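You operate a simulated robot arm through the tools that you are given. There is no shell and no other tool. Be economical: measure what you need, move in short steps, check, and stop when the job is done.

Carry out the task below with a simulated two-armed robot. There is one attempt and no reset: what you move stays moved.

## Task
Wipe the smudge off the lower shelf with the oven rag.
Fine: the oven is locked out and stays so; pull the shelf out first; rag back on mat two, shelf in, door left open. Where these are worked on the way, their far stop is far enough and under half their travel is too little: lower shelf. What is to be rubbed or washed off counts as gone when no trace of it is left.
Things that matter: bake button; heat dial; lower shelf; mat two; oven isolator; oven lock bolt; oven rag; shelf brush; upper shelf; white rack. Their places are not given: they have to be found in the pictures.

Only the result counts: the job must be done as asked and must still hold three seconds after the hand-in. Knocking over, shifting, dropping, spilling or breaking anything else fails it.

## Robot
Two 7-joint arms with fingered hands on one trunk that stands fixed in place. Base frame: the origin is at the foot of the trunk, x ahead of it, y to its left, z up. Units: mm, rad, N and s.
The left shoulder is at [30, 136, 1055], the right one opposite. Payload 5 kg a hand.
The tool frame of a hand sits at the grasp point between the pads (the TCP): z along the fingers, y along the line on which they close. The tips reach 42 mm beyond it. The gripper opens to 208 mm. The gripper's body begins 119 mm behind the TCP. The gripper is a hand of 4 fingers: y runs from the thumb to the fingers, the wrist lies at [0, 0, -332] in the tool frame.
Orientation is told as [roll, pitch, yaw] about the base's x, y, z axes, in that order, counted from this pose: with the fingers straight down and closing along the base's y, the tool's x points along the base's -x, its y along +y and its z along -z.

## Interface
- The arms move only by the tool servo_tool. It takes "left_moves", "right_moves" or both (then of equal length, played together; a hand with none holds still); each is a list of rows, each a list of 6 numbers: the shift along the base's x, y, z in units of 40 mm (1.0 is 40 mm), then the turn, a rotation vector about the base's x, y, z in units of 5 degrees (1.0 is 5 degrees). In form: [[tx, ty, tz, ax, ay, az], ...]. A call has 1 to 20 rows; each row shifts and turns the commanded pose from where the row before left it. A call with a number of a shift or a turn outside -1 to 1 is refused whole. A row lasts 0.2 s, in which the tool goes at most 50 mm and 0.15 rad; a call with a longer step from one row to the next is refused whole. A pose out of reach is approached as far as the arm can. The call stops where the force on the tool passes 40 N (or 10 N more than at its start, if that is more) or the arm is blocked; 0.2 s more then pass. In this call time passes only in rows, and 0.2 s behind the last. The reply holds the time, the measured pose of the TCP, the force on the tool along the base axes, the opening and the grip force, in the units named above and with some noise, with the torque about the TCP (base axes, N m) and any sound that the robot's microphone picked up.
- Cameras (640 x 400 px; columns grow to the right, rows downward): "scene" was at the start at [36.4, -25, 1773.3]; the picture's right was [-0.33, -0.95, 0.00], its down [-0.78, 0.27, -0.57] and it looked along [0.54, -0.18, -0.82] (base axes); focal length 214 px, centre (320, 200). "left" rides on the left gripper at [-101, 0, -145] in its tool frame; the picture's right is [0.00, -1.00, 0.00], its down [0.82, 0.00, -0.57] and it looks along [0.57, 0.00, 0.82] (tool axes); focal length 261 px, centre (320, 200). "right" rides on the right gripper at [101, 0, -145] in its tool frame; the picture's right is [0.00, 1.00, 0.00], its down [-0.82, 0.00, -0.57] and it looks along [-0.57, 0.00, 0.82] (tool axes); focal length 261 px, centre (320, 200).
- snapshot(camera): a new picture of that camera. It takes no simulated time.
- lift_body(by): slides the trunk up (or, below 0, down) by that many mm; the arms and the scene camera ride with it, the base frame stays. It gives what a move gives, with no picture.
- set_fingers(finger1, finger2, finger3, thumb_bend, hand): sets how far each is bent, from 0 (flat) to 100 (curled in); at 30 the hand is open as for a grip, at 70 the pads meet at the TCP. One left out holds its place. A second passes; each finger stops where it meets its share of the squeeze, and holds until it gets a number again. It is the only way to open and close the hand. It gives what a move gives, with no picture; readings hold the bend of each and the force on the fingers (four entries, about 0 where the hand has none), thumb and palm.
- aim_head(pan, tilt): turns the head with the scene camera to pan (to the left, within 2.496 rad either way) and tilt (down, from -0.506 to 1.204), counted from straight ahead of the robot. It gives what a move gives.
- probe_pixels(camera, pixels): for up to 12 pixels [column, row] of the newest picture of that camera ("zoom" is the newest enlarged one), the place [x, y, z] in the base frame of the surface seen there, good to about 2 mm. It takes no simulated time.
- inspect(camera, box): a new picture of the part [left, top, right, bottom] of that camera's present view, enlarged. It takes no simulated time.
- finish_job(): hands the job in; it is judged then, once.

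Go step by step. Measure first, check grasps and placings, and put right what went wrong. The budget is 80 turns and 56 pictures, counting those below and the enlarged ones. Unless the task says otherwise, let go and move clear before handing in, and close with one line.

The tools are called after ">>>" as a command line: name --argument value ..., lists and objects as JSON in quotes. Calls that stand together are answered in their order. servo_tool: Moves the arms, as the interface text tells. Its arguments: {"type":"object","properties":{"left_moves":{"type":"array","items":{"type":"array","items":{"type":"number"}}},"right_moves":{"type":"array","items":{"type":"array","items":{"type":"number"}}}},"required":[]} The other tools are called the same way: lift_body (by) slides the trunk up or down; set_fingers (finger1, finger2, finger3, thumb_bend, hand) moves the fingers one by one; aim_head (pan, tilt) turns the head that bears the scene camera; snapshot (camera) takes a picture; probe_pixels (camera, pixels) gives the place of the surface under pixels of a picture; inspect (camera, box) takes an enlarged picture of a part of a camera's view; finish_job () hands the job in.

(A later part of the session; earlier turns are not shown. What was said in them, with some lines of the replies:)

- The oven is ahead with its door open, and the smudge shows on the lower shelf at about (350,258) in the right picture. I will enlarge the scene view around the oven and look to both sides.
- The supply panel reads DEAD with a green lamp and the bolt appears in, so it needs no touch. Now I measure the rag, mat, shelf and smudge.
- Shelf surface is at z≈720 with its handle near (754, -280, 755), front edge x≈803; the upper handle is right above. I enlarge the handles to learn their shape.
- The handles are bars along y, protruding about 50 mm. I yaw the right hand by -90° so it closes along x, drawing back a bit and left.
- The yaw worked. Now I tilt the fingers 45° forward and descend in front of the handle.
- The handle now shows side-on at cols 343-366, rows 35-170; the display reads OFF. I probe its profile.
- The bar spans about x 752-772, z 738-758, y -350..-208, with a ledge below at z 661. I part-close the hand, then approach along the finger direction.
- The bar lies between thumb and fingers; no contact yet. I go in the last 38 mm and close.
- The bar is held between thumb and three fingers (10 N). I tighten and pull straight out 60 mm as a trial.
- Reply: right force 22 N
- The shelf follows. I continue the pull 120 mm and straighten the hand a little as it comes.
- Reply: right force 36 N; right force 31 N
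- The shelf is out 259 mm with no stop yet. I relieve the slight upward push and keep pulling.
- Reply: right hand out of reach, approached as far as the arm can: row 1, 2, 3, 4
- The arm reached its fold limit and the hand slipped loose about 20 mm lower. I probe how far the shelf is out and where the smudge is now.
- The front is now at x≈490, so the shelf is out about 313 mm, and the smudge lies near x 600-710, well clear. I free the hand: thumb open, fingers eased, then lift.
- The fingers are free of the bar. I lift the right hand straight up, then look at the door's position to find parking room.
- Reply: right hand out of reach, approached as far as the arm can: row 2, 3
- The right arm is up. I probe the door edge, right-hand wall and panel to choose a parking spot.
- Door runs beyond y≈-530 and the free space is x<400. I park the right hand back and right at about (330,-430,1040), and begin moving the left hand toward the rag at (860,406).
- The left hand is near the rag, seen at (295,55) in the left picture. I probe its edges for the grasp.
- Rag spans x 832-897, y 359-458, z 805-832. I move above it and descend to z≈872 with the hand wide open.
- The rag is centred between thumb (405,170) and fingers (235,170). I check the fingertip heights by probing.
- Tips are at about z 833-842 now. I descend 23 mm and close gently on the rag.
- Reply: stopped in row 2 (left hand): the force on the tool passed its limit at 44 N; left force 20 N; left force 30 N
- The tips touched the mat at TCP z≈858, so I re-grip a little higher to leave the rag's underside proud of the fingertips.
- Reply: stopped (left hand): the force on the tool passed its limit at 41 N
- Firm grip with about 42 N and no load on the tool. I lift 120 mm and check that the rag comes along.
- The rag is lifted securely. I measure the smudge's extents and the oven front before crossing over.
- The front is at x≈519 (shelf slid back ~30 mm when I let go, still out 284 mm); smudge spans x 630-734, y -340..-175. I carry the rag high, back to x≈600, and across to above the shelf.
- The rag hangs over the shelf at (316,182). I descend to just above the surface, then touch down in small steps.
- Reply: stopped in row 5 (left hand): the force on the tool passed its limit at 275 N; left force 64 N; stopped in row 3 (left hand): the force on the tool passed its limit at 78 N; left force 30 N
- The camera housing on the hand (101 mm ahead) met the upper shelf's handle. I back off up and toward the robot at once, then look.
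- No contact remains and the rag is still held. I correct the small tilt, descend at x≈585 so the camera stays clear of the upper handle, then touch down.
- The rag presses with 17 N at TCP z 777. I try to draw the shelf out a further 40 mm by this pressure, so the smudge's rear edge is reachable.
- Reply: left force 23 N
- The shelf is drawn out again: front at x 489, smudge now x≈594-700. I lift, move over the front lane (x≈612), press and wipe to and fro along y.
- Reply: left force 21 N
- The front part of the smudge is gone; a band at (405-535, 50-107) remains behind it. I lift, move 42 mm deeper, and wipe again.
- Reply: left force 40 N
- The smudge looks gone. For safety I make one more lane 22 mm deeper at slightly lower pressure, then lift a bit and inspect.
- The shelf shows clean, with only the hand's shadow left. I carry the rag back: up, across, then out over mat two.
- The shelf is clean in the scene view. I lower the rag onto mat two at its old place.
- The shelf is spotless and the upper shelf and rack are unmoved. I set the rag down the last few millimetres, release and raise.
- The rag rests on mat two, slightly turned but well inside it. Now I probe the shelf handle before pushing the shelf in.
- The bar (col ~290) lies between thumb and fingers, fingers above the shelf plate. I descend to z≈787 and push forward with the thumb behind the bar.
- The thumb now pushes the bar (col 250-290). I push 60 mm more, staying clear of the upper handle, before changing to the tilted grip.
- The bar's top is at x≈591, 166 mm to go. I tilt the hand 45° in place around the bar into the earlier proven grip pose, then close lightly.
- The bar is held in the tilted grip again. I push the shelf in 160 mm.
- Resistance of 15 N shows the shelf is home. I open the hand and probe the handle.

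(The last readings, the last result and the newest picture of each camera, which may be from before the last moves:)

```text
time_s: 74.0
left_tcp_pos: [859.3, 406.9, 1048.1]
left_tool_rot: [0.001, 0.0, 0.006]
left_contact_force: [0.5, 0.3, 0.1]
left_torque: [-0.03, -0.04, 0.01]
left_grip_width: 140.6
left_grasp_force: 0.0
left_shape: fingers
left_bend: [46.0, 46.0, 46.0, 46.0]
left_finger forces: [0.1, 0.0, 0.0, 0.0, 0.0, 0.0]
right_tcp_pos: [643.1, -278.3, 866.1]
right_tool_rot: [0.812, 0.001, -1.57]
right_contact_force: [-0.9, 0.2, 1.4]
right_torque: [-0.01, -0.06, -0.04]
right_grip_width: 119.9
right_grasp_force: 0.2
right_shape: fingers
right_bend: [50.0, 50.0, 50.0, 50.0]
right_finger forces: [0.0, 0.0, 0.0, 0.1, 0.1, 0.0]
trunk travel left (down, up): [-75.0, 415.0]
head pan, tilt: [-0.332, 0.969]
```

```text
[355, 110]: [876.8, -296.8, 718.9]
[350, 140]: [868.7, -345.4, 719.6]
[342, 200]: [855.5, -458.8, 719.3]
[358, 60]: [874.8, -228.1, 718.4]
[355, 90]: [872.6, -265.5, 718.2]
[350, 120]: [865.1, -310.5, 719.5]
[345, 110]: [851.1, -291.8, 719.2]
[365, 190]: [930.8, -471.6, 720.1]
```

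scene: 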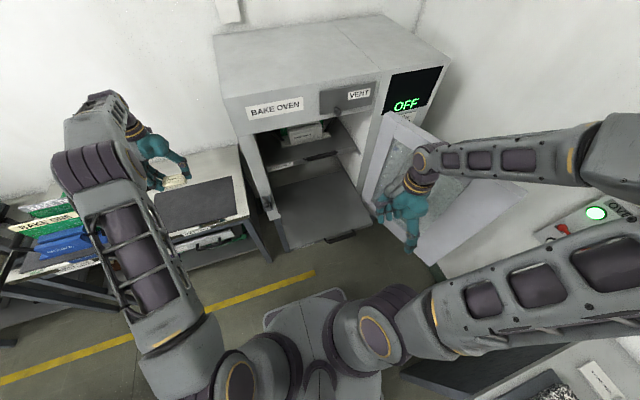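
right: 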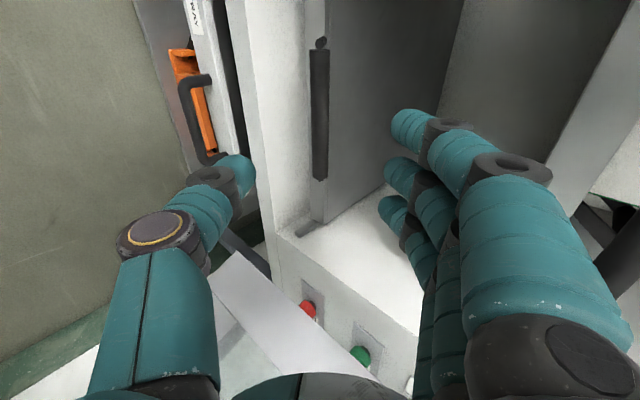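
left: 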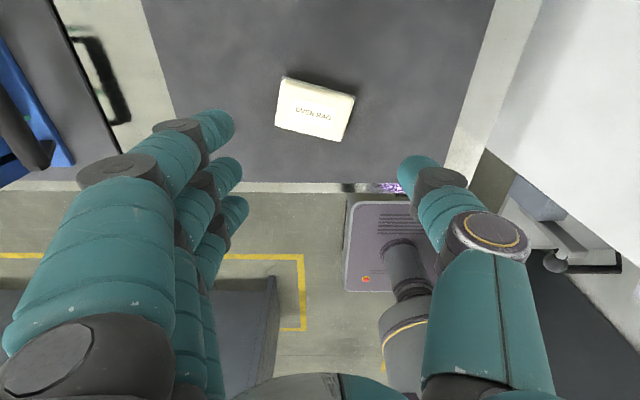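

>>> probe_pixels --camera "right" --pixels '[[320, 110], [314, 110], [320, 60], [319, 170], [317, 205]]'

>>> servo_tool --right_moves '[[-0.3, 0, 0.5, 0, 1, 0], [-0.3, 0, 0.5, 0, 1, 0], [-0.3, 0, 0.5, 0, 1, 0], [-0.3, 0, 0.5, 0, 1, 0], [-0.3, 0, 0.5, 0, 1, 0], [-0.3, 0, 0.5, 0, 1, 0], [-0.3, 0, 0.5, 0, 1, 0], [-0.3, 0, 0.5, 0, 1, 0], [-0.3, 0, 0.5, 0, 1, 0], [-0.5, -0.5, 0, 0, 0, 0], [-0.5, -0.5, 0, 0, 0, 0], [-0.5, -0.5, 0, 0, 0, 0]]' --left_moves '[[-0.5, 0, 0.1, 0, 0, 0], [-0.5, 0, 0.1, 0, 0, 0], [-0.5, 0, 0.1, 0, 0, 0], [-0.5, 0, 0.1, 0, 0, 0], [-0.5, 0, 0.1, 0, 0, 0], [-0.5, 0, 0.1, 0, 0, 0], [-0.5, 0, 0.1, 0, 0, 0], [-0.5, 0, 0.1, 0, 0, 0], [-0.5, 0, 0.1, 0, 0, 0], [-0.5, 0, 0, 0, 0, 0], [-0.5, 0, 0, 0, 0, 0], [-0.5, 0, 0, 0, 0, 0]]'

>>> snapshot --camera "scene"

>>> inspect --camera "scene" --box '[140, 90, 400, 250]'

>>> inspect --camera "scene" --box '[520, 160, 640, 300]'

```text
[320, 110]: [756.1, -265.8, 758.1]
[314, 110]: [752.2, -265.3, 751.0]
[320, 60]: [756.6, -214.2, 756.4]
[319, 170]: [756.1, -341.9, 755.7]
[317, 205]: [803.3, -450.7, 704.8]
```

```text
time_s: 76.6
left_tcp_pos: [617.7, 404.2, 1082.9]
left_tool_rot: [0.0, 0.0, 0.003]
left_contact_force: [-0.7, -1.0, 0.8]
left_torque: [0.13, -0.11, 0.01]
left_grip_width: 140.5
left_grasp_force: 0.1
left_shape: fingers
left_bend: [46.0, 46.0, 46.0, 46.0]
left_finger forces: [0.1, 0.0, 0.0, 0.0, 0.0, 0.1]
right_tcp_pos: [470.2, -340.7, 1046.0]
right_tool_rot: [0.028, 0.001, -1.572]
right_contact_force: [-1.5, -0.8, -0.4]
right_torque: [0.08, -0.15, -0.01]
right_grip_width: 120.1
right_grasp_force: 0.0
right_shape: fingers
right_bend: [50.0, 50.0, 50.0, 50.0]
right_finger forces: [0.1, 0.0, 0.0, 0.0, 0.0, 0.1]
trunk travel left (down, up): [-75.0, 415.0]
head pan, tilt: [-0.332, 0.969]
```

```text
12 pictures are left
```

scene: 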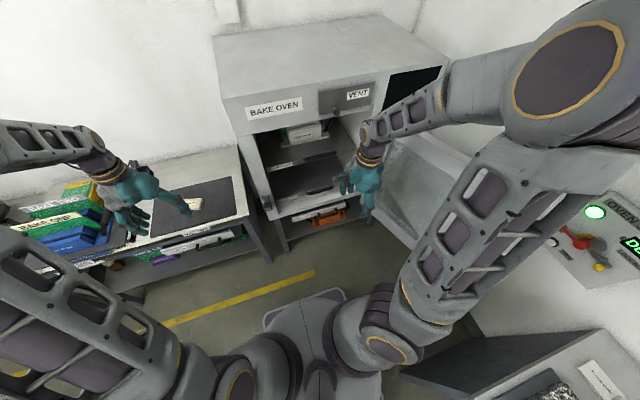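

```text
2.46 times, centred on (270, 170) of scene
```

zoom: 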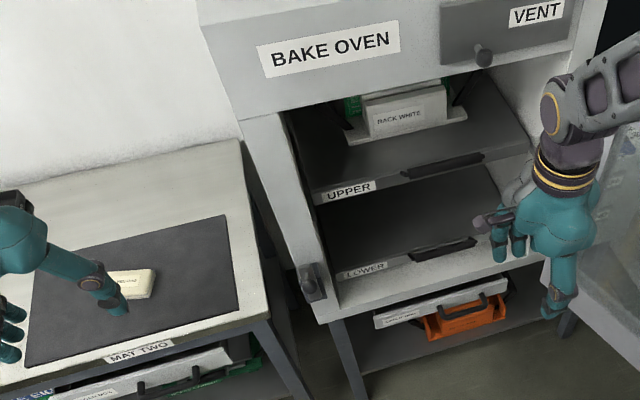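

```text
2.86 times, centred on (580, 230) of scene
```

zoom: 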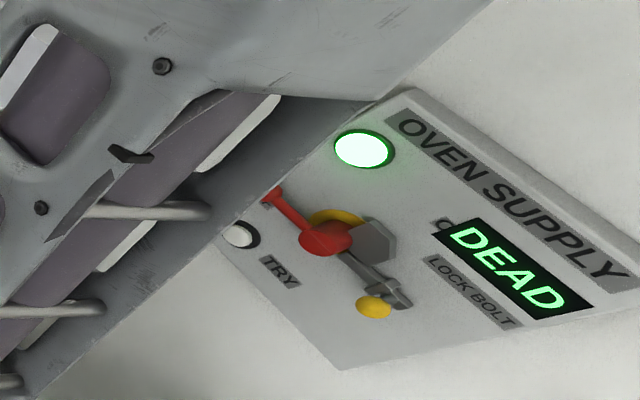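

The handle reads x≈756 as at the start, so the shelf is fully in and it is clean. The rag lies on mat two, the supply still shows DEAD with the isolator unmoved, and the door is open. Both hands are clear, so I hand in.

>>> finish_job

```text
The job is handed in.
```

The job is handed in: the smudge is gone from the lower shelf, the shelf is back in, the rag is on mat two, the door is open, and the oven is still locked out. On the way my left hand knocked the upper shelf's handle once, hard. The upper shelf and white rack look unmoved in the pictures since.
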